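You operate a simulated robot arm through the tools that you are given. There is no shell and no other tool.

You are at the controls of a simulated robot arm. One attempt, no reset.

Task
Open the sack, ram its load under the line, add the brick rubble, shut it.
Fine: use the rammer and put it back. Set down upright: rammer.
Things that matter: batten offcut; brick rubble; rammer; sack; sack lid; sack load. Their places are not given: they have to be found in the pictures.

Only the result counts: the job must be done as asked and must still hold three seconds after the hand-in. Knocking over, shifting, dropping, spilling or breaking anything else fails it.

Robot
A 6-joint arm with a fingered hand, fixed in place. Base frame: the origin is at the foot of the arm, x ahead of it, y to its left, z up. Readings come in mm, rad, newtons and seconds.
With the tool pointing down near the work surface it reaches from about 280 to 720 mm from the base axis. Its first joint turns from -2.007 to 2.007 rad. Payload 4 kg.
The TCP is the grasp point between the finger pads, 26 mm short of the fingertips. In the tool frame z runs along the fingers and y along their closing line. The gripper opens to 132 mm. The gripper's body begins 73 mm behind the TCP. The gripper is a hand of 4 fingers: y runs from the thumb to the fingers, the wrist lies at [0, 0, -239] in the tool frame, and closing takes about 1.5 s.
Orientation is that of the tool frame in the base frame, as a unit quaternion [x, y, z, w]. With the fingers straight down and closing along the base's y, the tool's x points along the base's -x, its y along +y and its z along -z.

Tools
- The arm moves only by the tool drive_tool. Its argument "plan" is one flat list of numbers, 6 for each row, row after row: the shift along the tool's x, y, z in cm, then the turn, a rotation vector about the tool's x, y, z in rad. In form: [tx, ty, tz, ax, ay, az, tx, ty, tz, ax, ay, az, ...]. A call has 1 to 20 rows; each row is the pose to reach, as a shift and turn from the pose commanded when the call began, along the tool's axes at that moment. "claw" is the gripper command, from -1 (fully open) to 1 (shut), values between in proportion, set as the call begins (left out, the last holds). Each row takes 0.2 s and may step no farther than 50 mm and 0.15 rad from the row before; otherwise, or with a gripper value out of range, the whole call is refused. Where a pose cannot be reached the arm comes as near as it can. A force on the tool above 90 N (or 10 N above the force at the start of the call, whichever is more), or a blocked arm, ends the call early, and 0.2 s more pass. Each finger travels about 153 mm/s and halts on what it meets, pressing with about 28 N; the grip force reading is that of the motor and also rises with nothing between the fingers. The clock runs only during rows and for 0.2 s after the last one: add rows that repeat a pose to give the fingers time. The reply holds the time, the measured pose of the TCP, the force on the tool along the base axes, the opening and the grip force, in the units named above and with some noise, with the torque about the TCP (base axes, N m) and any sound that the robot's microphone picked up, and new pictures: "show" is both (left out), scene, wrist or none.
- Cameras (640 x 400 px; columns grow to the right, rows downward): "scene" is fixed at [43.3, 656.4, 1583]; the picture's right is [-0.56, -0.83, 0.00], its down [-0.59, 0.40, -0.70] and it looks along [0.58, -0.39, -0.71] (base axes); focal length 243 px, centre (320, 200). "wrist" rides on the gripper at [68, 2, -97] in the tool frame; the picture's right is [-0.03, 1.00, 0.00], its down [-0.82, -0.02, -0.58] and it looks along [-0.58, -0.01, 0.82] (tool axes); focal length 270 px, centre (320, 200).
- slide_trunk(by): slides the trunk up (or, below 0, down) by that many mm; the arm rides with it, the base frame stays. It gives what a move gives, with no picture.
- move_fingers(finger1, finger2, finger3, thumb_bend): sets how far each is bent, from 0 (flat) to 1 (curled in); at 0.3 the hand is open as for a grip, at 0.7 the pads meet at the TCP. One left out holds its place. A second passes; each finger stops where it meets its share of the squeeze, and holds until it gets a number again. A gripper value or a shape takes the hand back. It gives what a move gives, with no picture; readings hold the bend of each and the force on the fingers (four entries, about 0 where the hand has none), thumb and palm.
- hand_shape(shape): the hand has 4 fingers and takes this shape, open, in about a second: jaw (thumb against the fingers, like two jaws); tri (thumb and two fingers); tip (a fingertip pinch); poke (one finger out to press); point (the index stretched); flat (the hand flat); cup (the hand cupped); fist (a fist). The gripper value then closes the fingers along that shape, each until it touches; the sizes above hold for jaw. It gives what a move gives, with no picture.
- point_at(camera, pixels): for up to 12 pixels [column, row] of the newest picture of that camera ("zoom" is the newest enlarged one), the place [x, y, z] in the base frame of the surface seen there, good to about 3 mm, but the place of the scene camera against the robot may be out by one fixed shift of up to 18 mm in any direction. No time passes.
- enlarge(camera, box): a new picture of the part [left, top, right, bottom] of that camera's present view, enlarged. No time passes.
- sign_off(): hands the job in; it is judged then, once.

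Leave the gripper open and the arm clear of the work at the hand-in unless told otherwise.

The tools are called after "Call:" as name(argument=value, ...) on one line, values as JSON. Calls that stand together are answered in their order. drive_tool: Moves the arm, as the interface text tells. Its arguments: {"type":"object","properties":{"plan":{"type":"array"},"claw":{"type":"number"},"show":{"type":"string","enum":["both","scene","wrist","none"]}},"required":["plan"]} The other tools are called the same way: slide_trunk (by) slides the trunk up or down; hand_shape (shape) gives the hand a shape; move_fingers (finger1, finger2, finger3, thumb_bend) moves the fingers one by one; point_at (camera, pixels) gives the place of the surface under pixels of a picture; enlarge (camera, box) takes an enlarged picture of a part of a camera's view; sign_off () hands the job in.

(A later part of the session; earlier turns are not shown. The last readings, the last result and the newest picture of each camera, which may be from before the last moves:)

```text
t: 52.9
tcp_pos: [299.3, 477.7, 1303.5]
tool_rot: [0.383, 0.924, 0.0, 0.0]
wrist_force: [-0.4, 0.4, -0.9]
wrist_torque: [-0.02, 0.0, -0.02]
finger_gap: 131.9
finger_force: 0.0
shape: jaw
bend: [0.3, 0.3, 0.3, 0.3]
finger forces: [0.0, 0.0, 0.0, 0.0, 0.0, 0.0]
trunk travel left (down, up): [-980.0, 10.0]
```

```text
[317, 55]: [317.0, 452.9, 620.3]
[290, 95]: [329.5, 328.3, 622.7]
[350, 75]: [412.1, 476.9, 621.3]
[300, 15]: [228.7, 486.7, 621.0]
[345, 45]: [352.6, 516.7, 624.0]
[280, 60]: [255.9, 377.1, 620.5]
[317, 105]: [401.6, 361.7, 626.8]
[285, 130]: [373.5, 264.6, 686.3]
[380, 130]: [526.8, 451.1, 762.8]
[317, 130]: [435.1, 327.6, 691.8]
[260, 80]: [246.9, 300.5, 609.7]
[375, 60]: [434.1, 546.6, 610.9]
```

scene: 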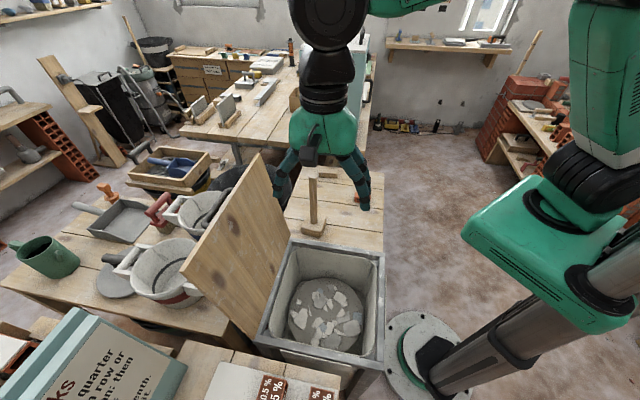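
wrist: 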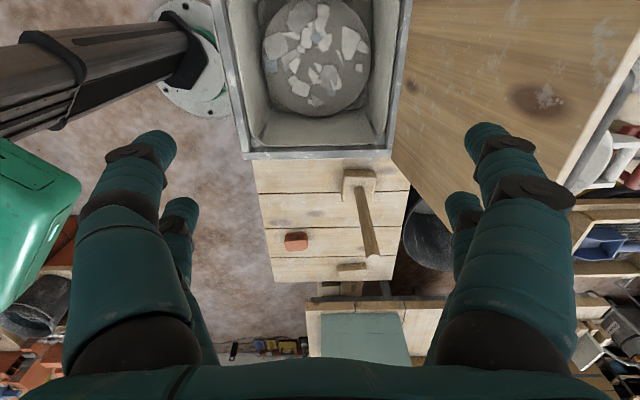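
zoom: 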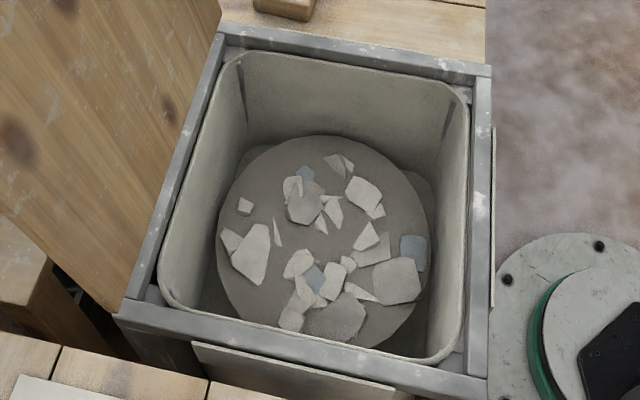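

The load's top is a disc at z≈621, about 280 mm across. I look closer at the walls for the line.

Call:
enlarge(camera="wrist", box=[240, 70, 330, 150])

Call:
enlarge(camera="wrist", box=[310, 60, 410, 150])

Call:
enlarge(camera="scene", box=[280, 240, 390, 310])

Call:
enlarge(camera="wrist", box=[250, 160, 410, 290])

```text
5.00 times, centred on (285, 110) of wrist
```

zoom: 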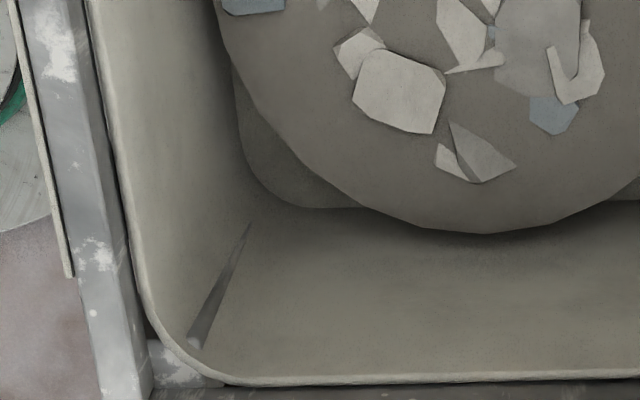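

```text
4.44 times, centred on (360, 105) of wrist
```

zoom: 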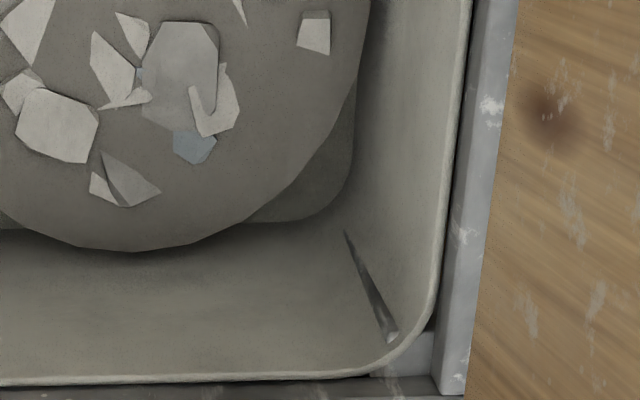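

```text
5.71 times, centred on (335, 275) of scene
```

zoom: 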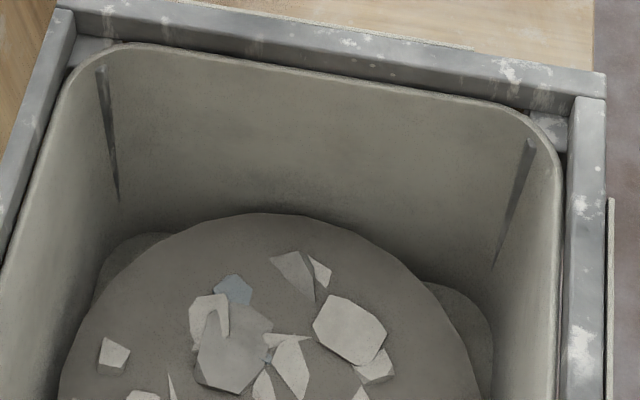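

```text
3.08 times, centred on (330, 225) of wrist
```

zoom: 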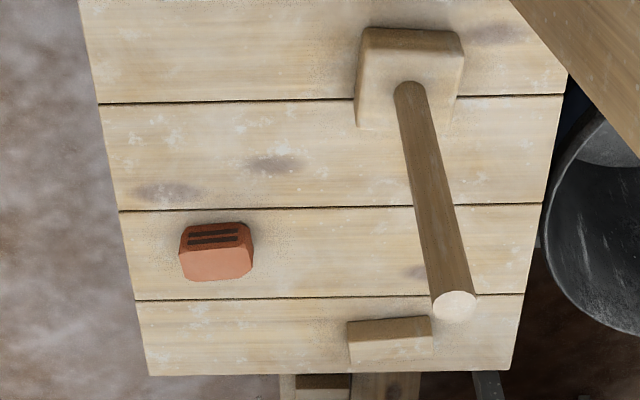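

No line is visible yet; it is probably hidden behind the load. Next is the rammer. I read its places from this last enlarged picture (stick top, stick, block corners) and the rubble's and batten's.

Call:
point_at(camera="zoom", pixels=[[455, 306], [440, 260], [420, 170], [408, 100], [372, 35], [450, 38], [362, 70], [455, 75], [440, 110], [365, 115], [215, 262], [390, 330]])

Call:
point_at(camera="zoom", pixels=[[185, 250], [245, 250], [215, 275], [195, 235], [240, 228], [190, 275], [350, 325], [430, 320], [300, 250], [300, 60], [500, 60], [250, 350]])

```text
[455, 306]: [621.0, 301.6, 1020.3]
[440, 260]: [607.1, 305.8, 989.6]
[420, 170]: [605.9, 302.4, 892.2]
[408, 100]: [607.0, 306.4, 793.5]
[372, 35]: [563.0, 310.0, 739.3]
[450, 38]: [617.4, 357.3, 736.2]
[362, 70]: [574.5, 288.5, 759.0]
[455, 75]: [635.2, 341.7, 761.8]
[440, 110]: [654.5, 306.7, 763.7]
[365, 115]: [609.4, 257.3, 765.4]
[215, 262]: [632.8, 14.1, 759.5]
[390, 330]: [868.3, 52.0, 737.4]
```

```text
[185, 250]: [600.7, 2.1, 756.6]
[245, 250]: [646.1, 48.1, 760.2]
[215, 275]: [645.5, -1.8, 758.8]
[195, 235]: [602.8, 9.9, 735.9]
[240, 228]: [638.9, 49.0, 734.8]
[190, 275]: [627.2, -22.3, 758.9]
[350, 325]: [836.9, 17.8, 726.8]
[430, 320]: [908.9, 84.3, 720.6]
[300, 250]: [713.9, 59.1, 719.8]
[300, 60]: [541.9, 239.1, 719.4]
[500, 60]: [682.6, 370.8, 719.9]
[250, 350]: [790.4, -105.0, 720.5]
```

Bench top is z=720; the rammer stands with its stick at about (619.5, 300), stick top z=1020, stick about 28 mm thick, block about 92 mm square and lined up with the sack. I lower the trunk 100 mm for comfort, then move over the rammer at z≈1110.

Call:
slide_trunk(by=-100)

Call:
drive_tool(plan=[-3.52, 1.01, 0.94, 0, 0, 0, -7.04, 2.02, 1.87, 0, 0, 0, -10.56, 3.02, 2.8, 0, 0, 0, -14.08, 4.03, 3.74, 0, 0, 0, -17.6, 5.04, 4.68, 0, 0, 0, -21.13, 6.05, 5.61, 0, 0, 0, -24.65, 7.06, 6.55, 0, 0, 0, -28.17, 8.06, 7.48, 0, 0, 0, -31.69, 9.07, 8.4, 0, 0, 0, -35.21, 10.08, 9.35, 0, 0, 0], show="both")

```text
t: 54.2
tcp_pos: [300.8, 478.7, 1202.2]
tool_rot: [0.383, 0.924, 0.0, 0.0]
wrist_force: [0.0, -1.0, 0.5]
wrist_torque: [-0.03, 0.0, 0.0]
finger_gap: 132.2
finger_force: 0.0
shape: jaw
bend: [0.3, 0.3, 0.3, 0.3]
finger forces: [0.0, 0.0, 0.1, 0.1, 0.1, 0.1]
trunk travel left (down, up): [-880.0, 110.0]
```

```text
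t: 56.4
tcp_pos: [622.9, 303.0, 1106.0]
tool_rot: [0.383, 0.924, 0.0, -0.001]
wrist_force: [0.9, 0.1, 0.2]
wrist_torque: [-0.03, 0.03, 0.01]
finger_gap: 131.8
finger_force: 0.0
shape: jaw
bend: [0.3, 0.3, 0.3, 0.3]
finger forces: [0.1, 0.1, 0.0, 0.1, 0.0, 0.1]
trunk travel left (down, up): [-880.0, 110.0]
```

scene: 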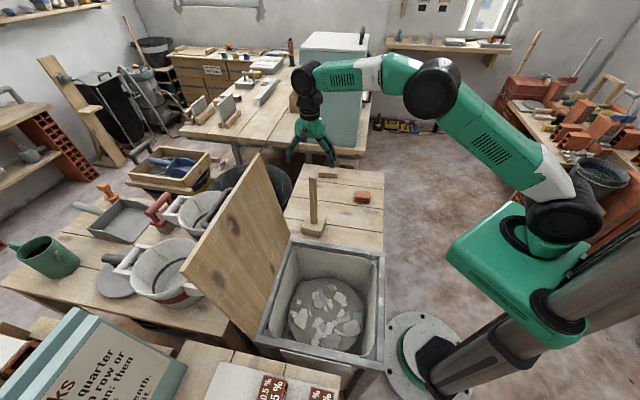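
wrist: 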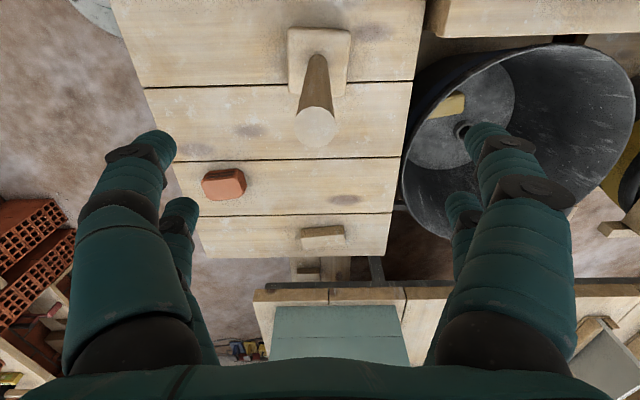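

The stick top shows at (315,128). I measure it exactly from here.

Call:
point_at(camera="wrist", pixels=[[315, 128], [296, 128], [334, 128], [315, 112], [315, 145], [298, 33], [348, 33], [345, 80], [292, 75], [318, 70]])

Call:
enlarge(camera="wrist", box=[270, 10, 370, 170])

```text
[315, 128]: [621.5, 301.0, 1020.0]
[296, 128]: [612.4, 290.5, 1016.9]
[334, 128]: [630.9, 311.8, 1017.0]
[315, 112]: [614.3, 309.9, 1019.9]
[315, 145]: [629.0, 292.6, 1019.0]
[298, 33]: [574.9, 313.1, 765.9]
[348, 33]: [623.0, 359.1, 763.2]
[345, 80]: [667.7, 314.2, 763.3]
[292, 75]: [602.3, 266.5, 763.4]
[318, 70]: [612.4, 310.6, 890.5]
```

```text
2.50 times, centred on (320, 90) of wrist
```

zoom: 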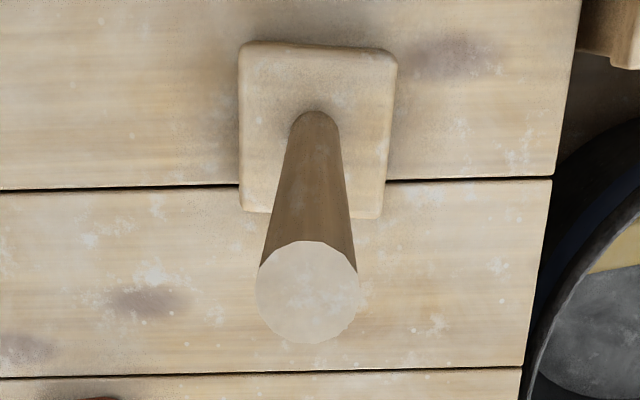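

The stick is centred at (621.5, 301), 28 mm thick, top at 1020. I lower over it to TCP z≈955, so the stick top comes just under the palm.

Call:
drive_tool(plan=[0, -0.24, 3.0, 0, 0, 0, 0, -0.24, 6.0, 0, 0, 0, 0, -0.24, 9.0, 0, 0, 0, 0, -0.24, 12.0, 0, 0, 0, 0, -0.24, 14.0, 0, 0, 0, 0, -0.24, 15.1, 0, 0, 0], show="wrist")

```text
t: 57.8
tcp_pos: [621.1, 297.4, 954.2]
tool_rot: [0.383, 0.924, 0.001, 0.001]
wrist_force: [-0.2, 0.0, 0.4]
wrist_torque: [-0.03, -0.03, 0.0]
finger_gap: 132.0
finger_force: 0.0
shape: jaw
bend: [0.3, 0.3, 0.3, 0.3]
finger forces: [0.0, 0.1, 0.0, 0.0, 0.0, 0.0]
trunk travel left (down, up): [-880.0, 110.0]
```

wrist: 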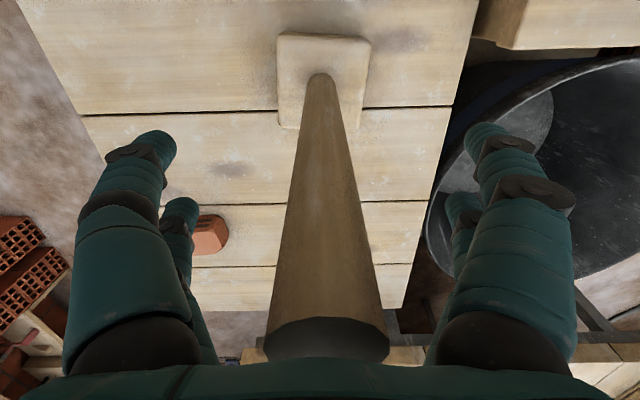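

The stick is about 2–3 mm off the hand's middle; I correct that and close the hand on it.

Call:
drive_tool(plan=[0.2, 0.25, 0, 0, 0, 0, 0.2, 0.25, 0, 0, 0, 0], show="none")

Call:
drive_tool(plan=[0, 0, 0, 0, 0, 0, 0, 0, 0, 0, 0, 0, 0, 0, 0, 0, 0, 0, 0, 0, 0, 0, 0, 0, 0, 0, 0, 0, 0, 0, 0, 0, 0, 0, 0, 0, 0, 0, 0, 0, 0, 0, 0, 0, 0, 0, 0, 0], claw=1, show="both")

```text
t: 58.4
tcp_pos: [620.3, 301.5, 955.5]
tool_rot: [0.382, 0.924, -0.001, 0.0]
wrist_force: [1.3, 0.5, -0.2]
wrist_torque: [-0.02, -0.03, 0.0]
finger_gap: 132.1
finger_force: 0.1
shape: jaw
bend: [0.3, 0.3, 0.3, 0.3]
finger forces: [0.1, 0.1, 0.0, 0.0, 0.1, 0.1]
trunk travel left (down, up): [-880.0, 110.0]
```

```text
t: 60.2
tcp_pos: [620.3, 301.9, 955.4]
tool_rot: [0.382, 0.924, 0.001, 0.0]
wrist_force: [-0.6, -1.6, -0.8]
wrist_torque: [-0.18, 0.36, 0.1]
finger_gap: 12.2
finger_force: 28.2
shape: jaw
bend: [0.73, 0.72, 0.73, 0.7]
finger forces: [23.9, 28.2, 26.8, 0.0, 37.4, 0.0]
trunk travel left (down, up): [-880.0, 110.0]
```

scene: 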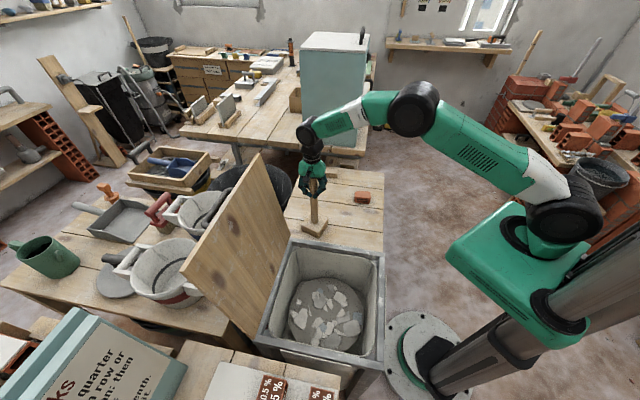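
wrist: 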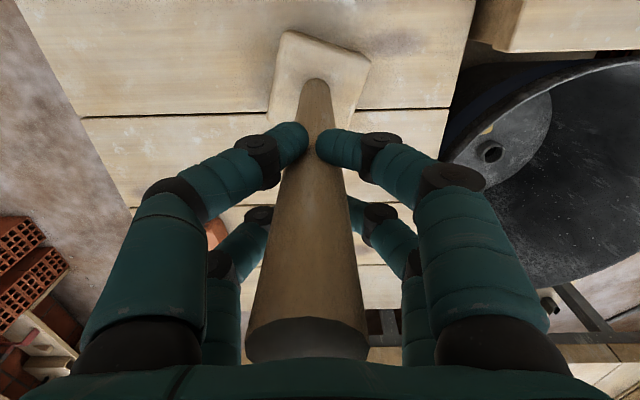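

All four digits hold the stick with 24–37 N each. The block turned a little while gripping. I lift 30 mm and check the hold.

Call:
drive_tool(plan=[0, 0, -1.0, 0, 0, 0, 0, 0, -2.0, 0, 0, 0, 0, 0, -3.0, 0, 0, 0, 0, 0, -3.0, 0, 0, 0], show="both")

```text
t: 61.2
tcp_pos: [619.0, 301.0, 986.6]
tool_rot: [0.383, 0.924, 0.0, 0.001]
wrist_force: [0.3, 0.7, -3.2]
wrist_torque: [-0.02, 0.02, 0.0]
finger_gap: 10.3
finger_force: 27.7
shape: jaw
bend: [0.74, 0.72, 0.73, 0.7]
finger forces: [26.4, 30.3, 27.3, 0.0, 34.3, 0.1]
trunk travel left (down, up): [-880.0, 110.0]
```

scene: 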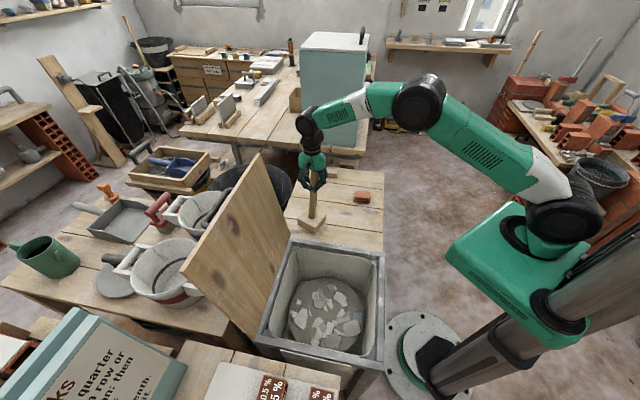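
wrist: 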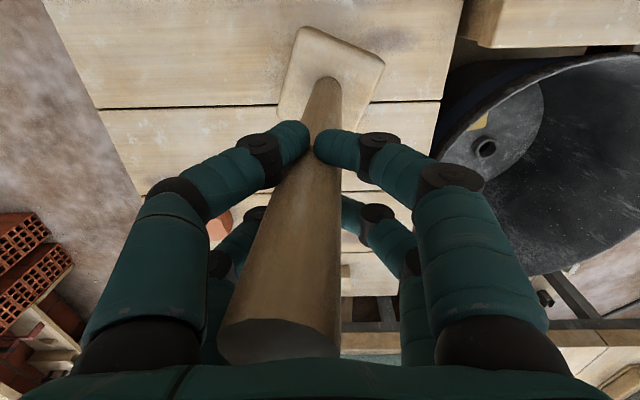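

It lifts (about 3 N), but the stick has tilted about 3° and sits off-centre along tool x. I set it back down, open, and regrip it better centred.

Call:
drive_tool(plan=[0, 0, 1.0, 0, 0, 0, 0, 0, 2.0, 0, 0, 0, 0, 0, 2.6, 0, 0, 0, 0, 0, 3.0, 0, 0, 0, 0, 0, 3.15, 0, 0, 0], show="none")

Call:
drive_tool(plan=[0, 0, 0, 0, 0, 0, 0, 0, 0, 0, 0, 0, 0, 0, 0, 0, 0, 0, 0, 0, 0, 0, 0, 0, 0, 0, 0, 0, 0, 0], claw=0.4, show="wrist")

```text
t: 62.4
tcp_pos: [619.8, 302.1, 957.3]
tool_rot: [0.383, 0.924, 0.001, 0.001]
wrist_force: [0.7, 1.9, 5.5]
wrist_torque: [-0.03, 0.15, -0.05]
finger_gap: 10.2
finger_force: 28.5
shape: jaw
bend: [0.74, 0.72, 0.73, 0.7]
finger forces: [27.3, 30.6, 26.7, 0.1, 35.1, 0.0]
trunk travel left (down, up): [-880.0, 110.0]
```

```text
t: 63.6
tcp_pos: [620.0, 302.1, 956.1]
tool_rot: [0.383, 0.924, 0.0, 0.0]
wrist_force: [-1.0, -0.6, 0.4]
wrist_torque: [0.13, -0.08, -0.03]
finger_gap: 38.1
finger_force: 0.0
shape: jaw
bend: [0.74, 0.74, 0.74, 0.7]
finger forces: [0.0, 0.0, 13.1, 0.1, 13.7, 0.1]
trunk travel left (down, up): [-880.0, 110.0]
```

wrist: 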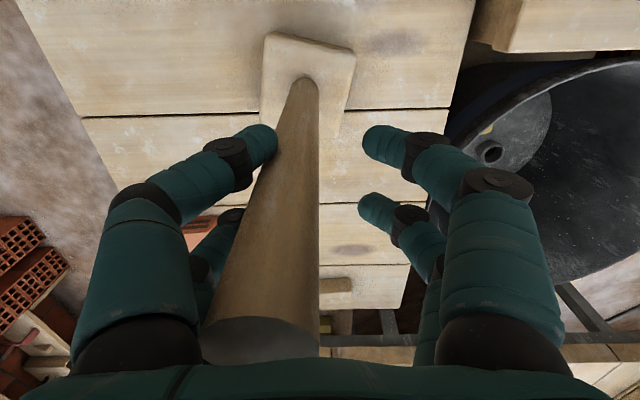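

The stick now leans against the thumb pair (13 N). I open the hand fully and look.

Call:
drive_tool(plan=[0, 0, 0, 0, 0, 0, 0, 0, 0, 0, 0, 0, 0, 0, 0, 0, 0, 0, 0, 0, 0, 0, 0, 0], claw=-1, show="both")

```text
t: 64.6
tcp_pos: [620.0, 302.1, 956.0]
tool_rot: [0.382, 0.924, 0.0, 0.001]
wrist_force: [-1.1, -1.0, 0.5]
wrist_torque: [-0.05, 0.0, -0.02]
finger_gap: 131.7
finger_force: 0.0
shape: jaw
bend: [0.3, 0.3, 0.3, 0.3]
finger forces: [0.0, 0.0, 0.1, 0.0, 0.8, 0.1]
trunk travel left (down, up): [-880.0, 110.0]
```

scene: 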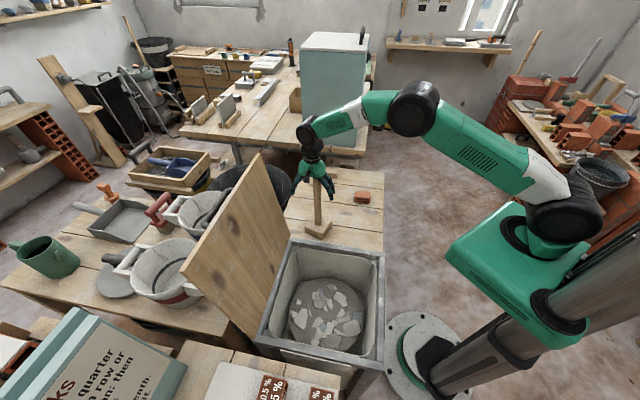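
wrist: 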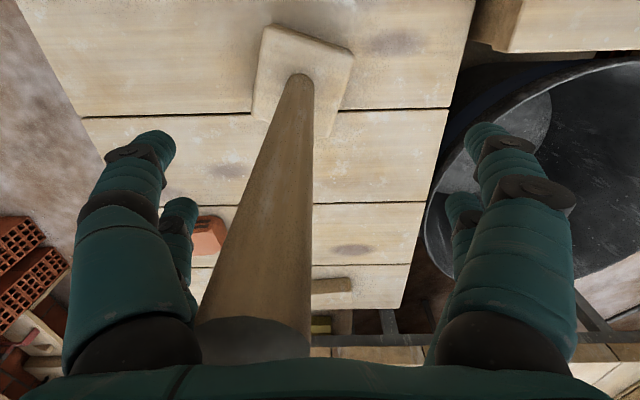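

The rammer stands off to the thumb side. I measure its top, stick and block to see whether it stands plumb.

Call:
point_at(camera="wrist", pixels=[[255, 340], [215, 330], [300, 330], [262, 250], [285, 150], [297, 90], [270, 30], [350, 55], [325, 135], [258, 110], [240, 250], [305, 200]])

Call:
enlarge(camera="scene", box=[270, 120, 390, 260])

```text
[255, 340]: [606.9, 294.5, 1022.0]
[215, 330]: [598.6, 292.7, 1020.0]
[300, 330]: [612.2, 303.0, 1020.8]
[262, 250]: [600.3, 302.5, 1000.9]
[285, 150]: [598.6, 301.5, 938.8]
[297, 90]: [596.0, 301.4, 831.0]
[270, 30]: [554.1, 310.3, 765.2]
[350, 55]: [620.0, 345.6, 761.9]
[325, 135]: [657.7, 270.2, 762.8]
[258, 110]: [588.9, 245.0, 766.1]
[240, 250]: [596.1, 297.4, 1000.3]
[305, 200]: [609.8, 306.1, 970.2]
```

```text
2.86 times, centred on (330, 190) of scene
```

zoom: 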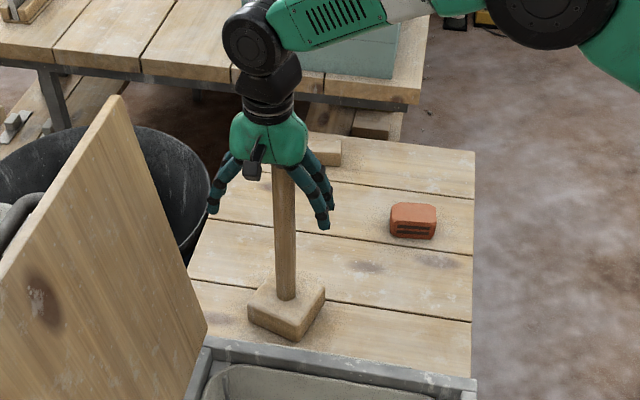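

The rammer stands plumb at about (605.5, 290) — it got dragged ~19 mm. I recentre the hand on it, placing the stick 9 mm to the −x side, where the far digit pair clamps it squarely and the near pair closes in front.

Call:
drive_tool(plan=[0.5, -0.95, 0, 0, 0, 0, 1.0, -1.9, 0, 0, 0, 0, 1.0, -1.9, 0, 0, 0, 0], claw=-1, show="wrist")

Call:
point_at(camera="wrist", pixels=[[320, 200], [320, 250], [320, 120], [320, 330], [290, 330], [350, 330], [155, 140], [185, 205], [480, 130], [455, 205]])

```text
t: 65.4
tcp_pos: [597.2, 296.3, 957.0]
tool_rot: [0.382, 0.924, 0.0, 0.0]
wrist_force: [-0.9, 0.2, -0.6]
wrist_torque: [-0.01, -0.03, 0.02]
finger_gap: 132.0
finger_force: 0.1
shape: jaw
bend: [0.3, 0.3, 0.3, 0.3]
finger forces: [0.0, 0.0, 0.1, 0.0, 0.0, 0.0]
trunk travel left (down, up): [-880.0, 110.0]
```

wrist: 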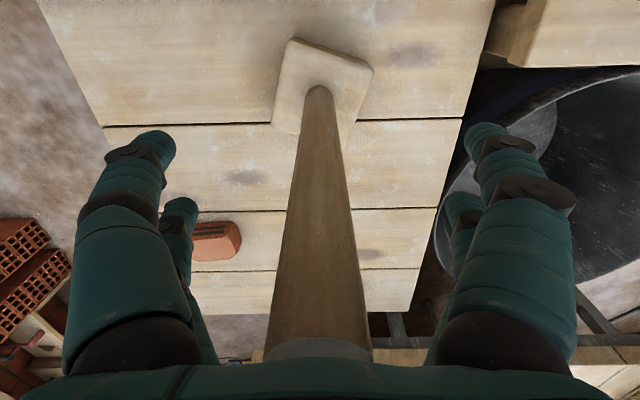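

```text
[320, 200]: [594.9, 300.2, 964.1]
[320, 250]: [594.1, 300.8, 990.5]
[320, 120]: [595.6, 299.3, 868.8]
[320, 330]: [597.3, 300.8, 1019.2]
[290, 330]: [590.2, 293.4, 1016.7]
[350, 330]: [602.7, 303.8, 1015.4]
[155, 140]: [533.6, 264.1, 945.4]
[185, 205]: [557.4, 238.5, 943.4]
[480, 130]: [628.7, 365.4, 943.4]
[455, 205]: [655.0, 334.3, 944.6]
```

The stick is at tool (x −9.6, y +1). Now I close on it.

Call:
drive_tool(plan=[0, 0, 0, 0, 0, 0, 0, 0, 0, 0, 0, 0, 0, 0, 0, 0, 0, 0, 0, 0, 0, 0, 0, 0, 0, 0, 0, 0, 0, 0, 0, 0, 0, 0, 0, 0, 0, 0, 0, 0, 0, 0, 0, 0, 0, 0, 0, 0], claw=1, show="wrist")

Call:
drive_tool(plan=[0, 0, -1.0, 0, 0, 0, 0, 0, -2.0, 0, 0, 0, 0, 0, -3.0, 0, 0, 0, 0, 0, -3.0, 0, 0, 0], show="both")

```text
t: 67.2
tcp_pos: [597.1, 296.9, 955.9]
tool_rot: [0.383, 0.924, 0.001, 0.0]
wrist_force: [0.5, 0.1, -2.9]
wrist_torque: [0.03, 0.03, -0.02]
finger_gap: 0.0
finger_force: 28.0
shape: jaw
bend: [0.61, 0.73, 0.74, 0.7]
finger forces: [0.0, 23.2, 23.3, 0.1, 0.0, 0.0]
trunk travel left (down, up): [-880.0, 110.0]
```

wrist: 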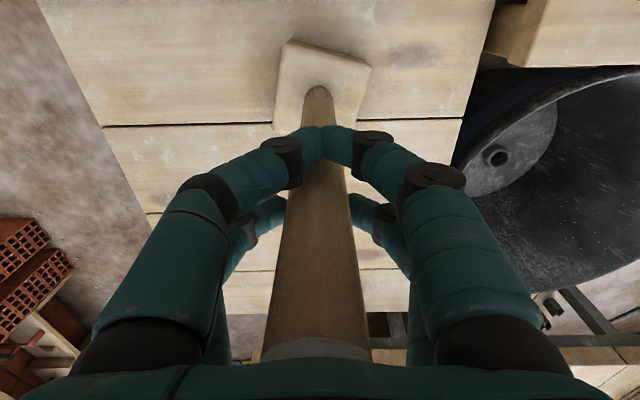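

```text
t: 68.2
tcp_pos: [597.3, 294.4, 988.7]
tool_rot: [0.383, 0.924, 0.0, 0.0]
wrist_force: [-0.6, 0.6, -3.2]
wrist_torque: [0.03, 0.02, -0.01]
finger_gap: 0.1
finger_force: 28.3
shape: jaw
bend: [0.61, 0.73, 0.74, 0.7]
finger forces: [0.0, 23.3, 23.3, 0.0, 0.1, 0.0]
trunk travel left (down, up): [-880.0, 110.0]
```

scene: 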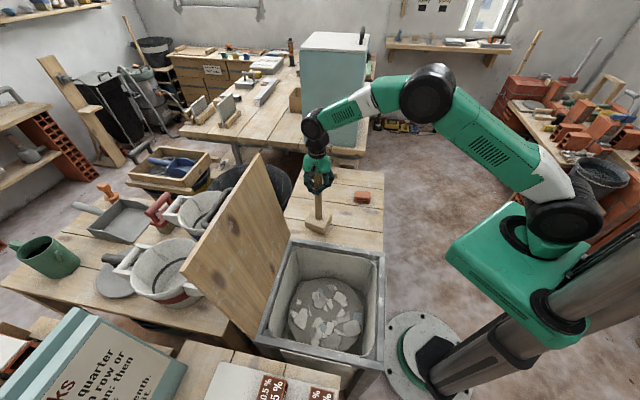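
wrist: 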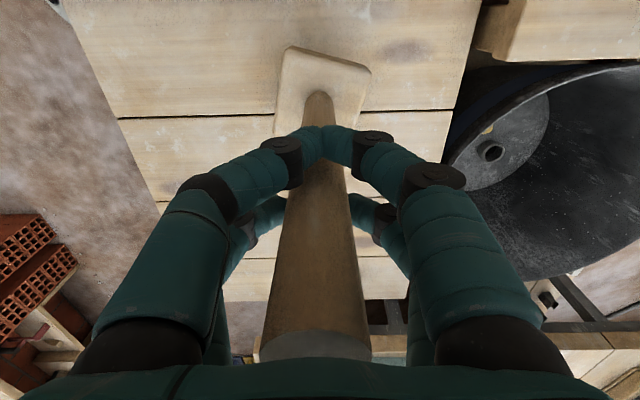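

A clean hold: upright, fingers 2 and 3 at 23 N. I lift to z≈1090 (block bottom about 852, above the frame at 801) and carry it over the middle of the sack, stick to about (323,441).

Call:
drive_tool(plan=[0, 0, -3.5, 0, 0, 0, 0, 0, -7.0, 0, 0, 0, 0, 0, -10.2, 0, 0, 0, 3.41, -1.01, -10.2, 0, 0, 0, 6.83, -2.03, -10.2, 0, 0, 0, 10.24, -3.04, -10.2, 0, 0, 0, 13.66, -4.06, -10.2, 0, 0, 0, 17.07, -5.07, -10.2, 0, 0, 0, 20.49, -6.09, -10.2, 0, 0, 0, 23.9, -7.1, -10.2, 0, 0, 0, 27.32, -8.12, -10.2, 0, 0, 0, 30.73, -9.13, -10.2, 0, 0, 0], show="both")

```text
t: 70.8
tcp_pos: [316.4, 450.4, 1087.4]
tool_rot: [0.382, 0.924, -0.001, 0.0]
wrist_force: [0.6, 0.8, -2.7]
wrist_torque: [0.04, 0.05, -0.03]
finger_gap: 0.0
finger_force: 27.9
shape: jaw
bend: [0.61, 0.73, 0.74, 0.7]
finger forces: [0.0, 23.4, 23.4, 0.0, 0.1, 0.0]
trunk travel left (down, up): [-880.0, 110.0]
```

scene: 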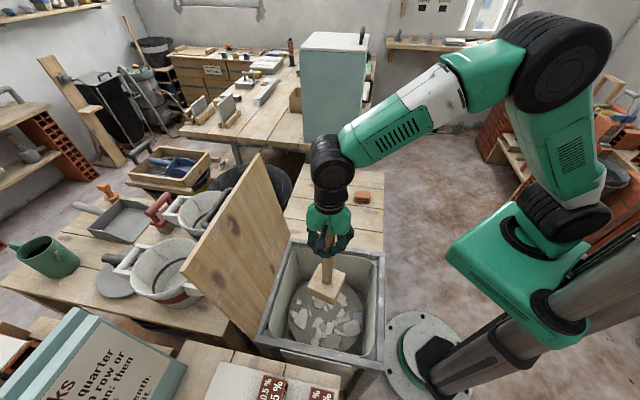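
wrist: 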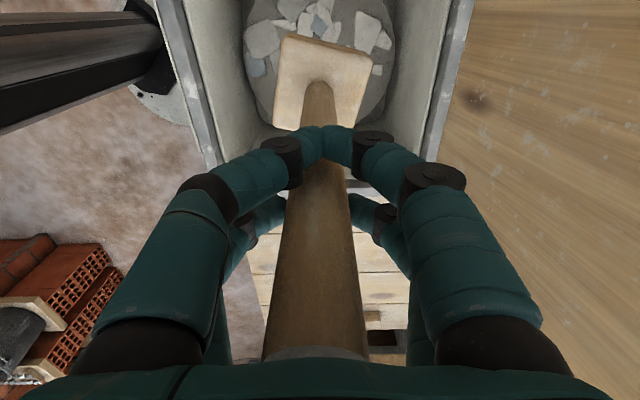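

The rammer hangs over the load. I lower it to just above the load (block bottom ≈ 635).

Call:
drive_tool(plan=[0, 0, 3.6, 0, 0, 0, 0, 0, 7.2, 0, 0, 0, 0, 0, 10.8, 0, 0, 0, 0, 0, 14.4, 0, 0, 0, 0, 0, 18.0, 0, 0, 0, 0, 0, 21.0, 0, 0, 0], show="both")

```text
t: 72.2
tcp_pos: [318.2, 450.7, 878.1]
tool_rot: [0.383, 0.924, 0.0, 0.0]
wrist_force: [-0.3, -0.4, -3.0]
wrist_torque: [0.02, 0.02, 0.02]
finger_gap: 0.0
finger_force: 28.2
shape: jaw
bend: [0.61, 0.73, 0.74, 0.7]
finger forces: [0.0, 23.6, 23.2, 0.1, 0.3, 0.0]
trunk travel left (down, up): [-880.0, 110.0]
```

scene: 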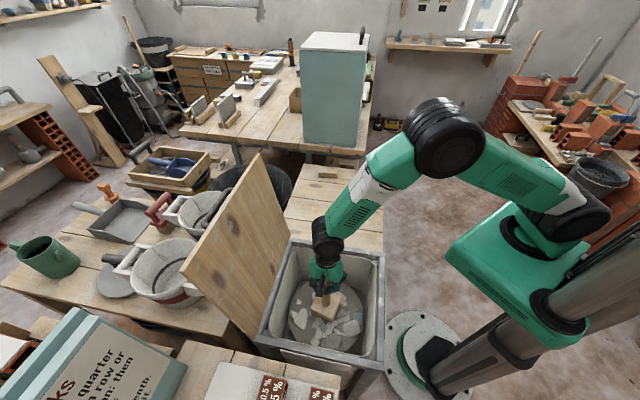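
wrist: 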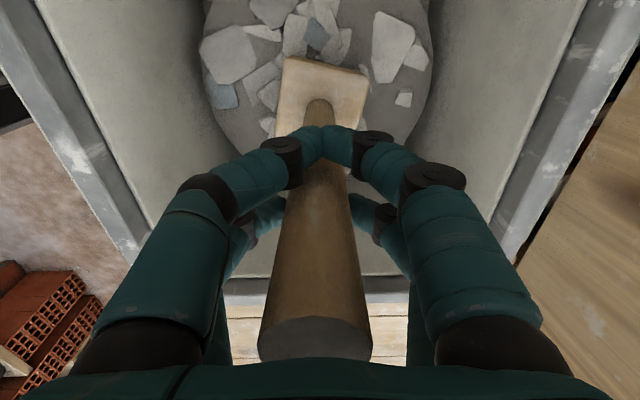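

Now I press down slowly, 2.5 mm per row, watching the force.

Call:
drive_tool(plan=[0, 0, 0.5, 0, 0, 0, 0, 0, 1.0, 0, 0, 0, 0, 0, 1.5, 0, 0, 0, 0, 0, 1.8, 0, 0, 0, 0, 0, 2.1, 0, 0, 0, 0, 0, 2.4, 0, 0, 0, 0, 0, 2.7, 0, 0, 0, 0, 0, 3.0, 0, 0, 0], show="both")

```text
t: 74.0
tcp_pos: [317.6, 449.1, 848.6]
tool_rot: [0.383, 0.924, 0.0, 0.0]
wrist_force: [1.6, -0.7, 2.2]
wrist_torque: [-0.08, -0.07, 0.0]
finger_gap: 0.0
finger_force: 28.0
shape: jaw
bend: [0.61, 0.73, 0.74, 0.7]
finger forces: [0.1, 25.3, 24.3, 0.0, 0.1, 0.0]
trunk travel left (down, up): [-880.0, 110.0]
```

scene: 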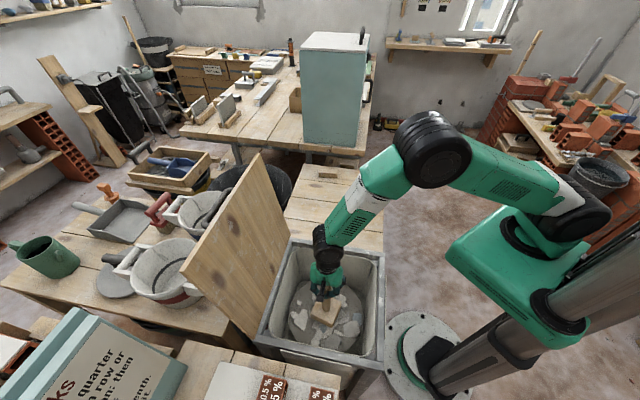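
wrist: 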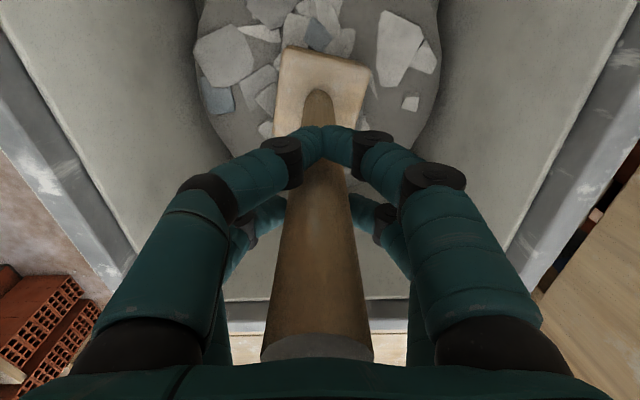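

Contact has begun (about 5 N). I keep pressing, 3 mm per row.

Call:
drive_tool(plan=[0, 0, 0.3, 0, 0, 0, 0, 0, 0.6, 0, 0, 0, 0, 0, 0.9, 0, 0, 0, 0, 0, 1.2, 0, 0, 0, 0, 0, 1.5, 0, 0, 0, 0, 0, 1.8, 0, 0, 0, 0, 0, 2.1, 0, 0, 0, 0, 0, 2.4, 0, 0, 0], show="both")

```text
t: 75.8
tcp_pos: [316.6, 449.9, 824.1]
tool_rot: [0.383, 0.924, 0.0, 0.0]
wrist_force: [2.7, -0.4, 3.4]
wrist_torque: [-0.03, -0.08, -0.01]
finger_gap: 0.0
finger_force: 28.2
shape: jaw
bend: [0.61, 0.73, 0.74, 0.7]
finger forces: [0.1, 25.6, 24.3, 0.1, 0.0, 0.0]
trunk travel left (down, up): [-880.0, 110.0]
```

scene: 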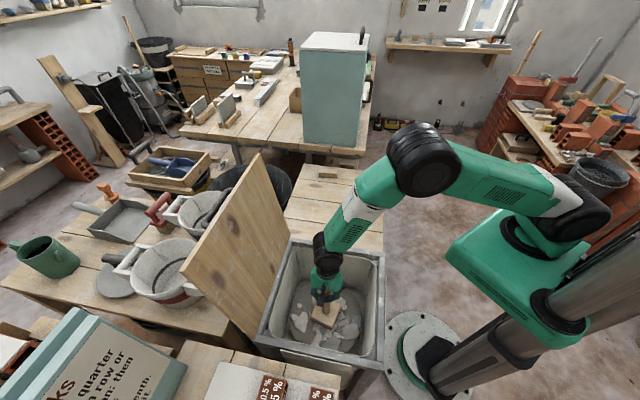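
wrist: 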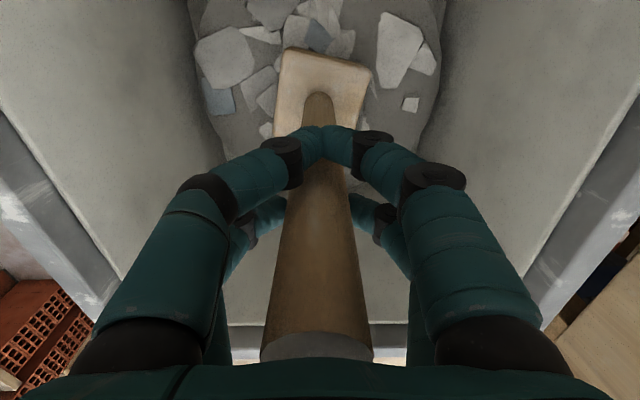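

The load is going down with about 6 N; block bottom is now ≈ 588. I look for the line on the walls before going on.

Call:
enlarge(camera="scene", box=[265, 235, 390, 365])

Call:
enlarge(camera="wrist", box=[100, 0, 560, 340])

```text
3.08 times, centred on (328, 300) of scene
```

zoom: 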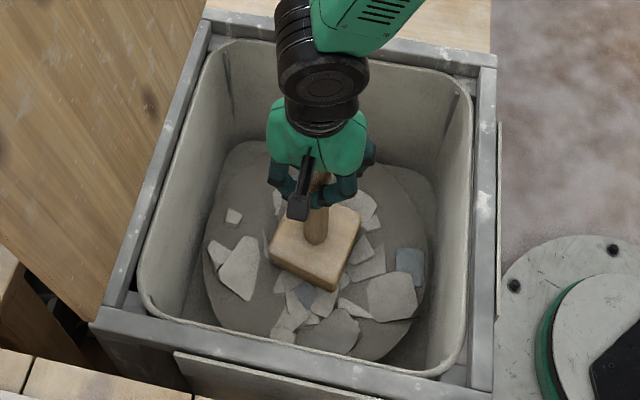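

```text
1.18 times, centred on (330, 170) of wrist
```

zoom: 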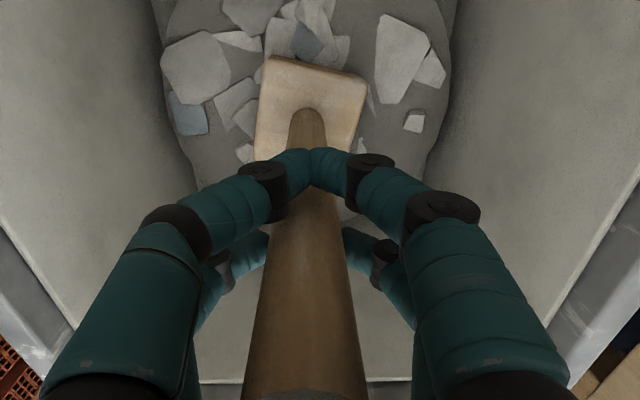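

No line to be seen yet; the load sinks readily. I press on 30 mm more.

Call:
drive_tool(plan=[0, 0, 0.3, 0, 0, 0, 0, 0, 0.6, 0, 0, 0, 0, 0, 0.9, 0, 0, 0, 0, 0, 1.2, 0, 0, 0, 0, 0, 1.5, 0, 0, 0, 0, 0, 1.8, 0, 0, 0, 0, 0, 2.1, 0, 0, 0, 0, 0, 2.4, 0, 0, 0, 0, 0, 2.7, 0, 0, 0, 0, 0, 3.0, 0, 0, 0], show="both")

Call:
enlarge(camera="scene", box=[265, 235, 390, 365])

```text
t: 78.0
tcp_pos: [317.2, 449.9, 796.6]
tool_rot: [0.382, 0.924, 0.002, 0.001]
wrist_force: [3.0, -1.1, 11.9]
wrist_torque: [-0.19, -0.22, 0.06]
finger_gap: 0.2
finger_force: 28.0
shape: jaw
bend: [0.61, 0.73, 0.74, 0.7]
finger forces: [0.1, 28.5, 26.0, 0.0, 0.0, 0.0]
trunk travel left (down, up): [-880.0, 110.0]
```

scene: 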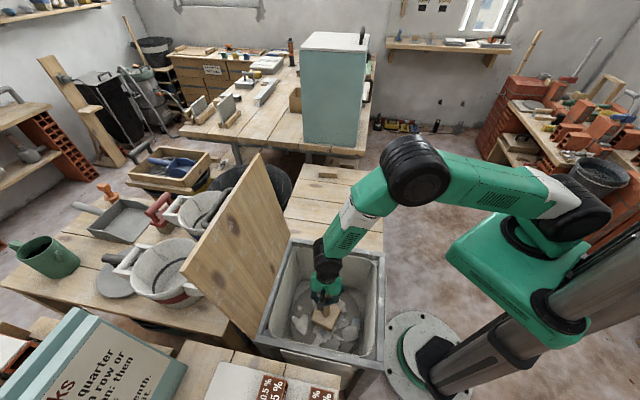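
wrist: 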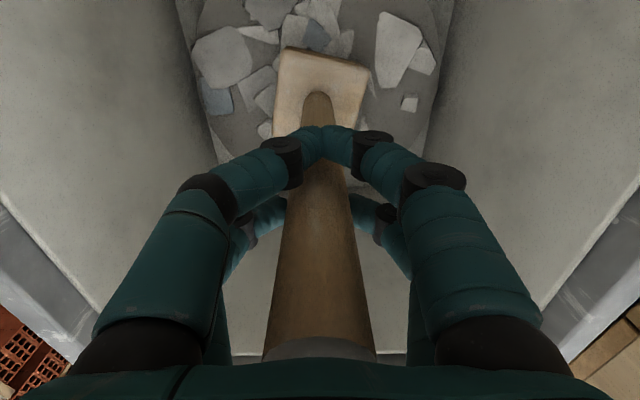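

```text
3.08 times, centred on (328, 300) of scene
```

zoom: 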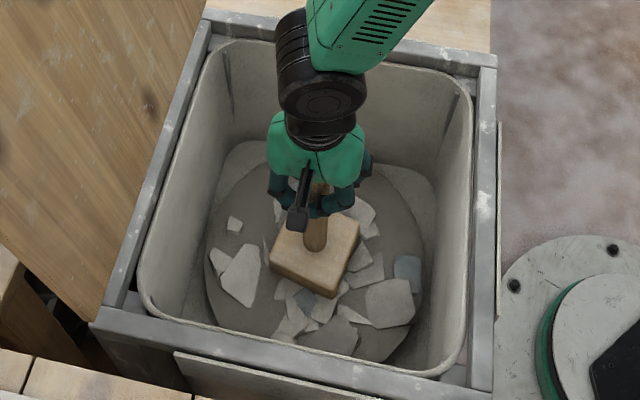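

The force rises to about 15 N (block bottom ≈ 560). I press a little more to see whether it has bottomed.

Call:
drive_tool(plan=[0, 0, 0.2, 0, 0, 0, 0, 0, 0.4, 0, 0, 0, 0, 0, 0.6, 0, 0, 0, 0, 0, 0.8, 0, 0, 0, 0, 0, 1.0, 0, 0, 0, 0, 0, 1.0, 0, 0, 0], show="both")

```text
t: 79.4
tcp_pos: [318.4, 449.9, 787.9]
tool_rot: [0.383, 0.924, 0.005, 0.0]
wrist_force: [11.6, -7.4, 52.5]
wrist_torque: [-0.79, -0.8, -0.09]
finger_gap: 2.9
finger_force: 27.4
shape: jaw
bend: [0.61, 0.77, 0.78, 0.7]
finger forces: [0.1, 39.8, 33.2, 0.1, 0.1, 0.1]
trunk travel left (down, up): [-880.0, 110.0]
```

scene: 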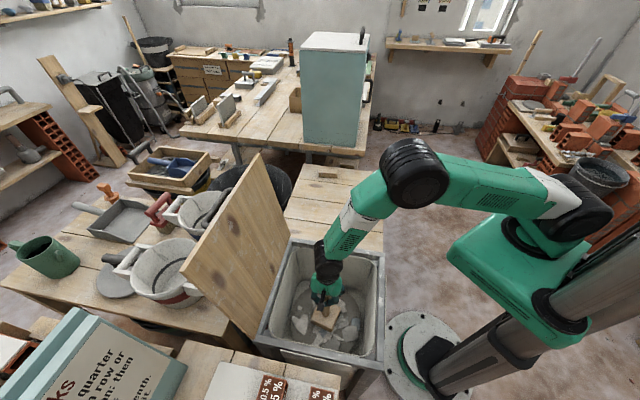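
wrist: 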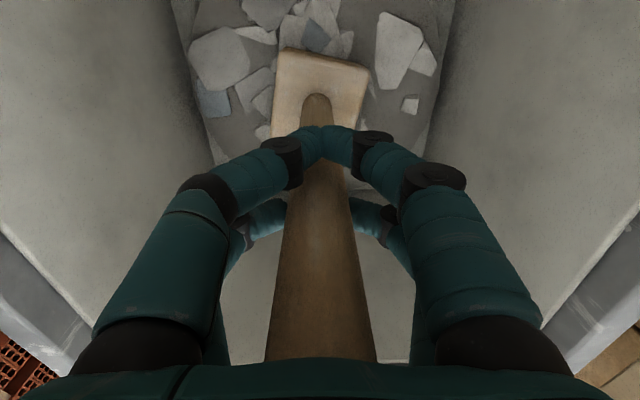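

It has bottomed (52 N) at about z≈560; the load went down ~60 mm. I lift the rammer and check that the load stays down.

Call:
drive_tool(plan=[0, 0, -1.5, 0, 0, 0, 0, 0, -4.0, 0, 0, 0, 0, 0, -8.0, 0, 0, 0, 0, 0, -12.0, 0, 0, 0, 0, 0, -16.0, 0, 0, 0, 0, 0, -20.0, 0, 0, 0, 0, 0, -24.0, 0, 0, 0, 0, 0, -28.0, 0, 0, 0, 0, 0, -31.0, 0, 0, 0], show="both")

Call:
enlarge(camera="scene", box=[265, 235, 390, 365])

Call:
enlarge(camera="wrist", box=[140, 0, 480, 180])

Call:
point_at(camera="wrist", pixels=[[270, 50], [375, 40], [260, 20], [300, 10], [340, 10], [275, 110], [380, 80], [230, 60], [410, 60]])

```text
t: 81.4
tcp_pos: [315.6, 449.2, 1093.7]
tool_rot: [0.383, 0.924, -0.001, 0.0]
wrist_force: [-0.1, -0.3, -3.6]
wrist_torque: [0.04, 0.04, 0.0]
finger_gap: 0.1
finger_force: 27.9
shape: jaw
bend: [0.61, 0.74, 0.74, 0.7]
finger forces: [0.0, 24.1, 24.2, 0.0, 0.0, 0.0]
trunk travel left (down, up): [-880.0, 110.0]
```

scene: 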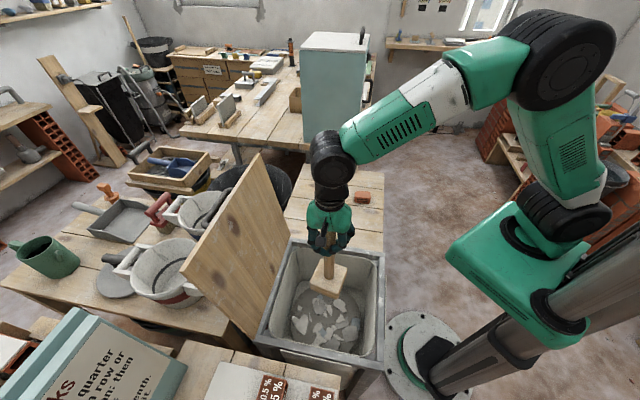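
wrist: 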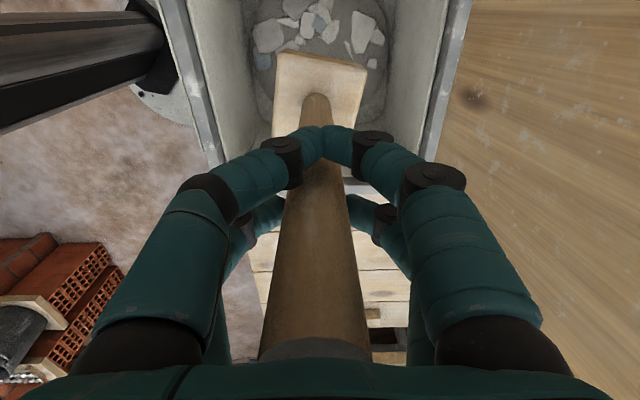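

```text
3.08 times, centred on (328, 300) of scene
```

zoom: 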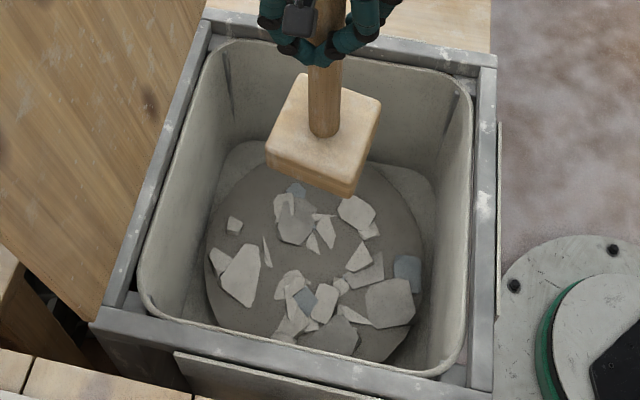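

```text
1.88 times, centred on (310, 90) of wrist
```

zoom: 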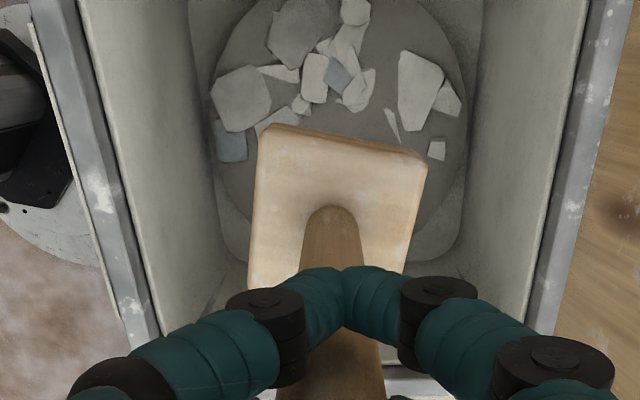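

```text
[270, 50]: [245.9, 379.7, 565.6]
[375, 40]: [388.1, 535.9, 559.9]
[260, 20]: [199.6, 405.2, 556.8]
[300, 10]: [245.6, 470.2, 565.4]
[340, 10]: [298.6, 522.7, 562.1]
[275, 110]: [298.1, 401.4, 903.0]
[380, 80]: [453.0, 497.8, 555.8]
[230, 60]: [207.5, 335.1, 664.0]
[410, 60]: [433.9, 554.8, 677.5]
```

The load stays down at z≈560 (it was 621), right at the sack's bottom. Now I carry the rammer back toward its place (621.5, 301), turning the tool −0.30 rad about z to bring the block back to its first alignment.

Call:
drive_tool(plan=[-3.47, 1.21, 0, 0, 0, -0.033, -6.93, 2.42, 0, 0, 0, -0.067, -10.4, 3.62, 0, 0, 0, -0.1, -13.86, 4.83, 0, 0, 0, -0.133, -17.33, 6.04, 0, 0, 0, -0.167, -20.79, 7.25, 0, 0, 0, -0.2, -24.26, 8.46, 0, 0, 0, -0.233, -27.72, 9.66, 0, 0, 0, -0.267, -31.19, 10.87, 0, 0, 0, -0.3], show="both")

Call:
point_at(camera="wrist", pixels=[[320, 110], [300, 90], [345, 90], [320, 60], [290, 60], [365, 60], [318, 345]])

```text
t: 83.4
tcp_pos: [615.8, 307.9, 1093.9]
tool_rot: [0.24, 0.971, 0.0, 0.0]
wrist_force: [0.6, -1.0, -3.9]
wrist_torque: [0.03, -0.01, 0.0]
finger_gap: 0.0
finger_force: 28.4
shape: jaw
bend: [0.61, 0.74, 0.74, 0.7]
finger forces: [0.0, 24.3, 24.1, 0.0, 0.6, 0.0]
trunk travel left (down, up): [-880.0, 110.0]
```

scene: 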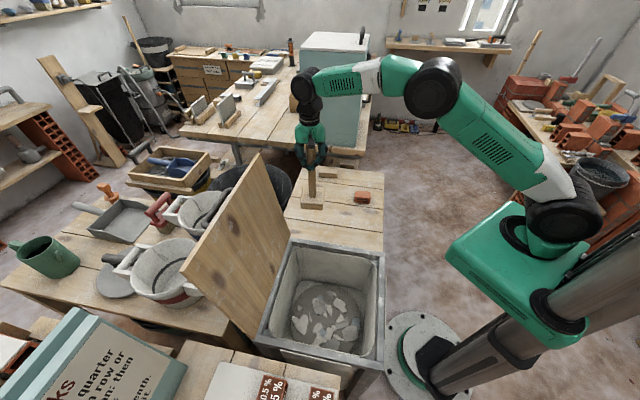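
wrist: 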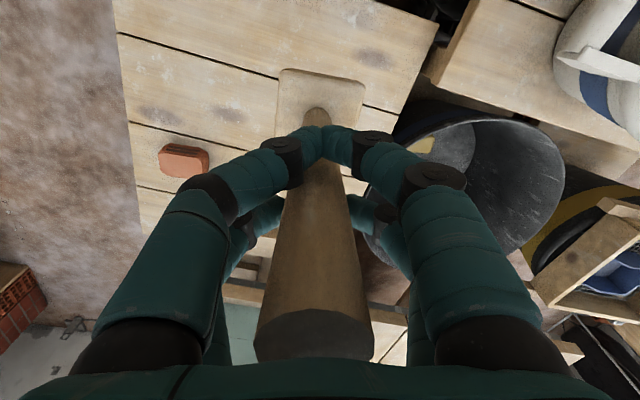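

```text
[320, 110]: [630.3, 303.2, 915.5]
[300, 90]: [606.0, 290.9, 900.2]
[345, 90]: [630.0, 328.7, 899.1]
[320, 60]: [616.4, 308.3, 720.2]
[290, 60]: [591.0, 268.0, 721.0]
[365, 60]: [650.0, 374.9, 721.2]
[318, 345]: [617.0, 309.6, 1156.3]
```

I check the block's present turning by reading its corners.

Call:
enlarge(camera="wrist", box=[250, 40, 390, 150])

Call:
point_at(camera="wrist", pixels=[[283, 73], [362, 82], [278, 120], [360, 110], [282, 90], [322, 77]])

```text
3.64 times, centred on (320, 95) of wrist
```

zoom: 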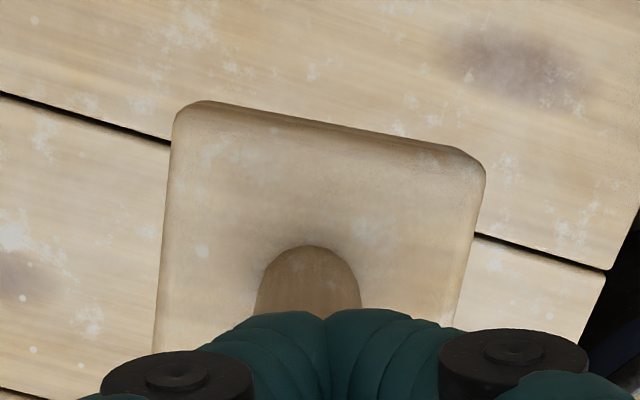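

```text
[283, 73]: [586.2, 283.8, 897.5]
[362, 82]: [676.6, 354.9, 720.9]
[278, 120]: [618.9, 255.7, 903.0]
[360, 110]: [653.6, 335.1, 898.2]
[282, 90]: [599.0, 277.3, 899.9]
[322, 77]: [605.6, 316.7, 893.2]
```

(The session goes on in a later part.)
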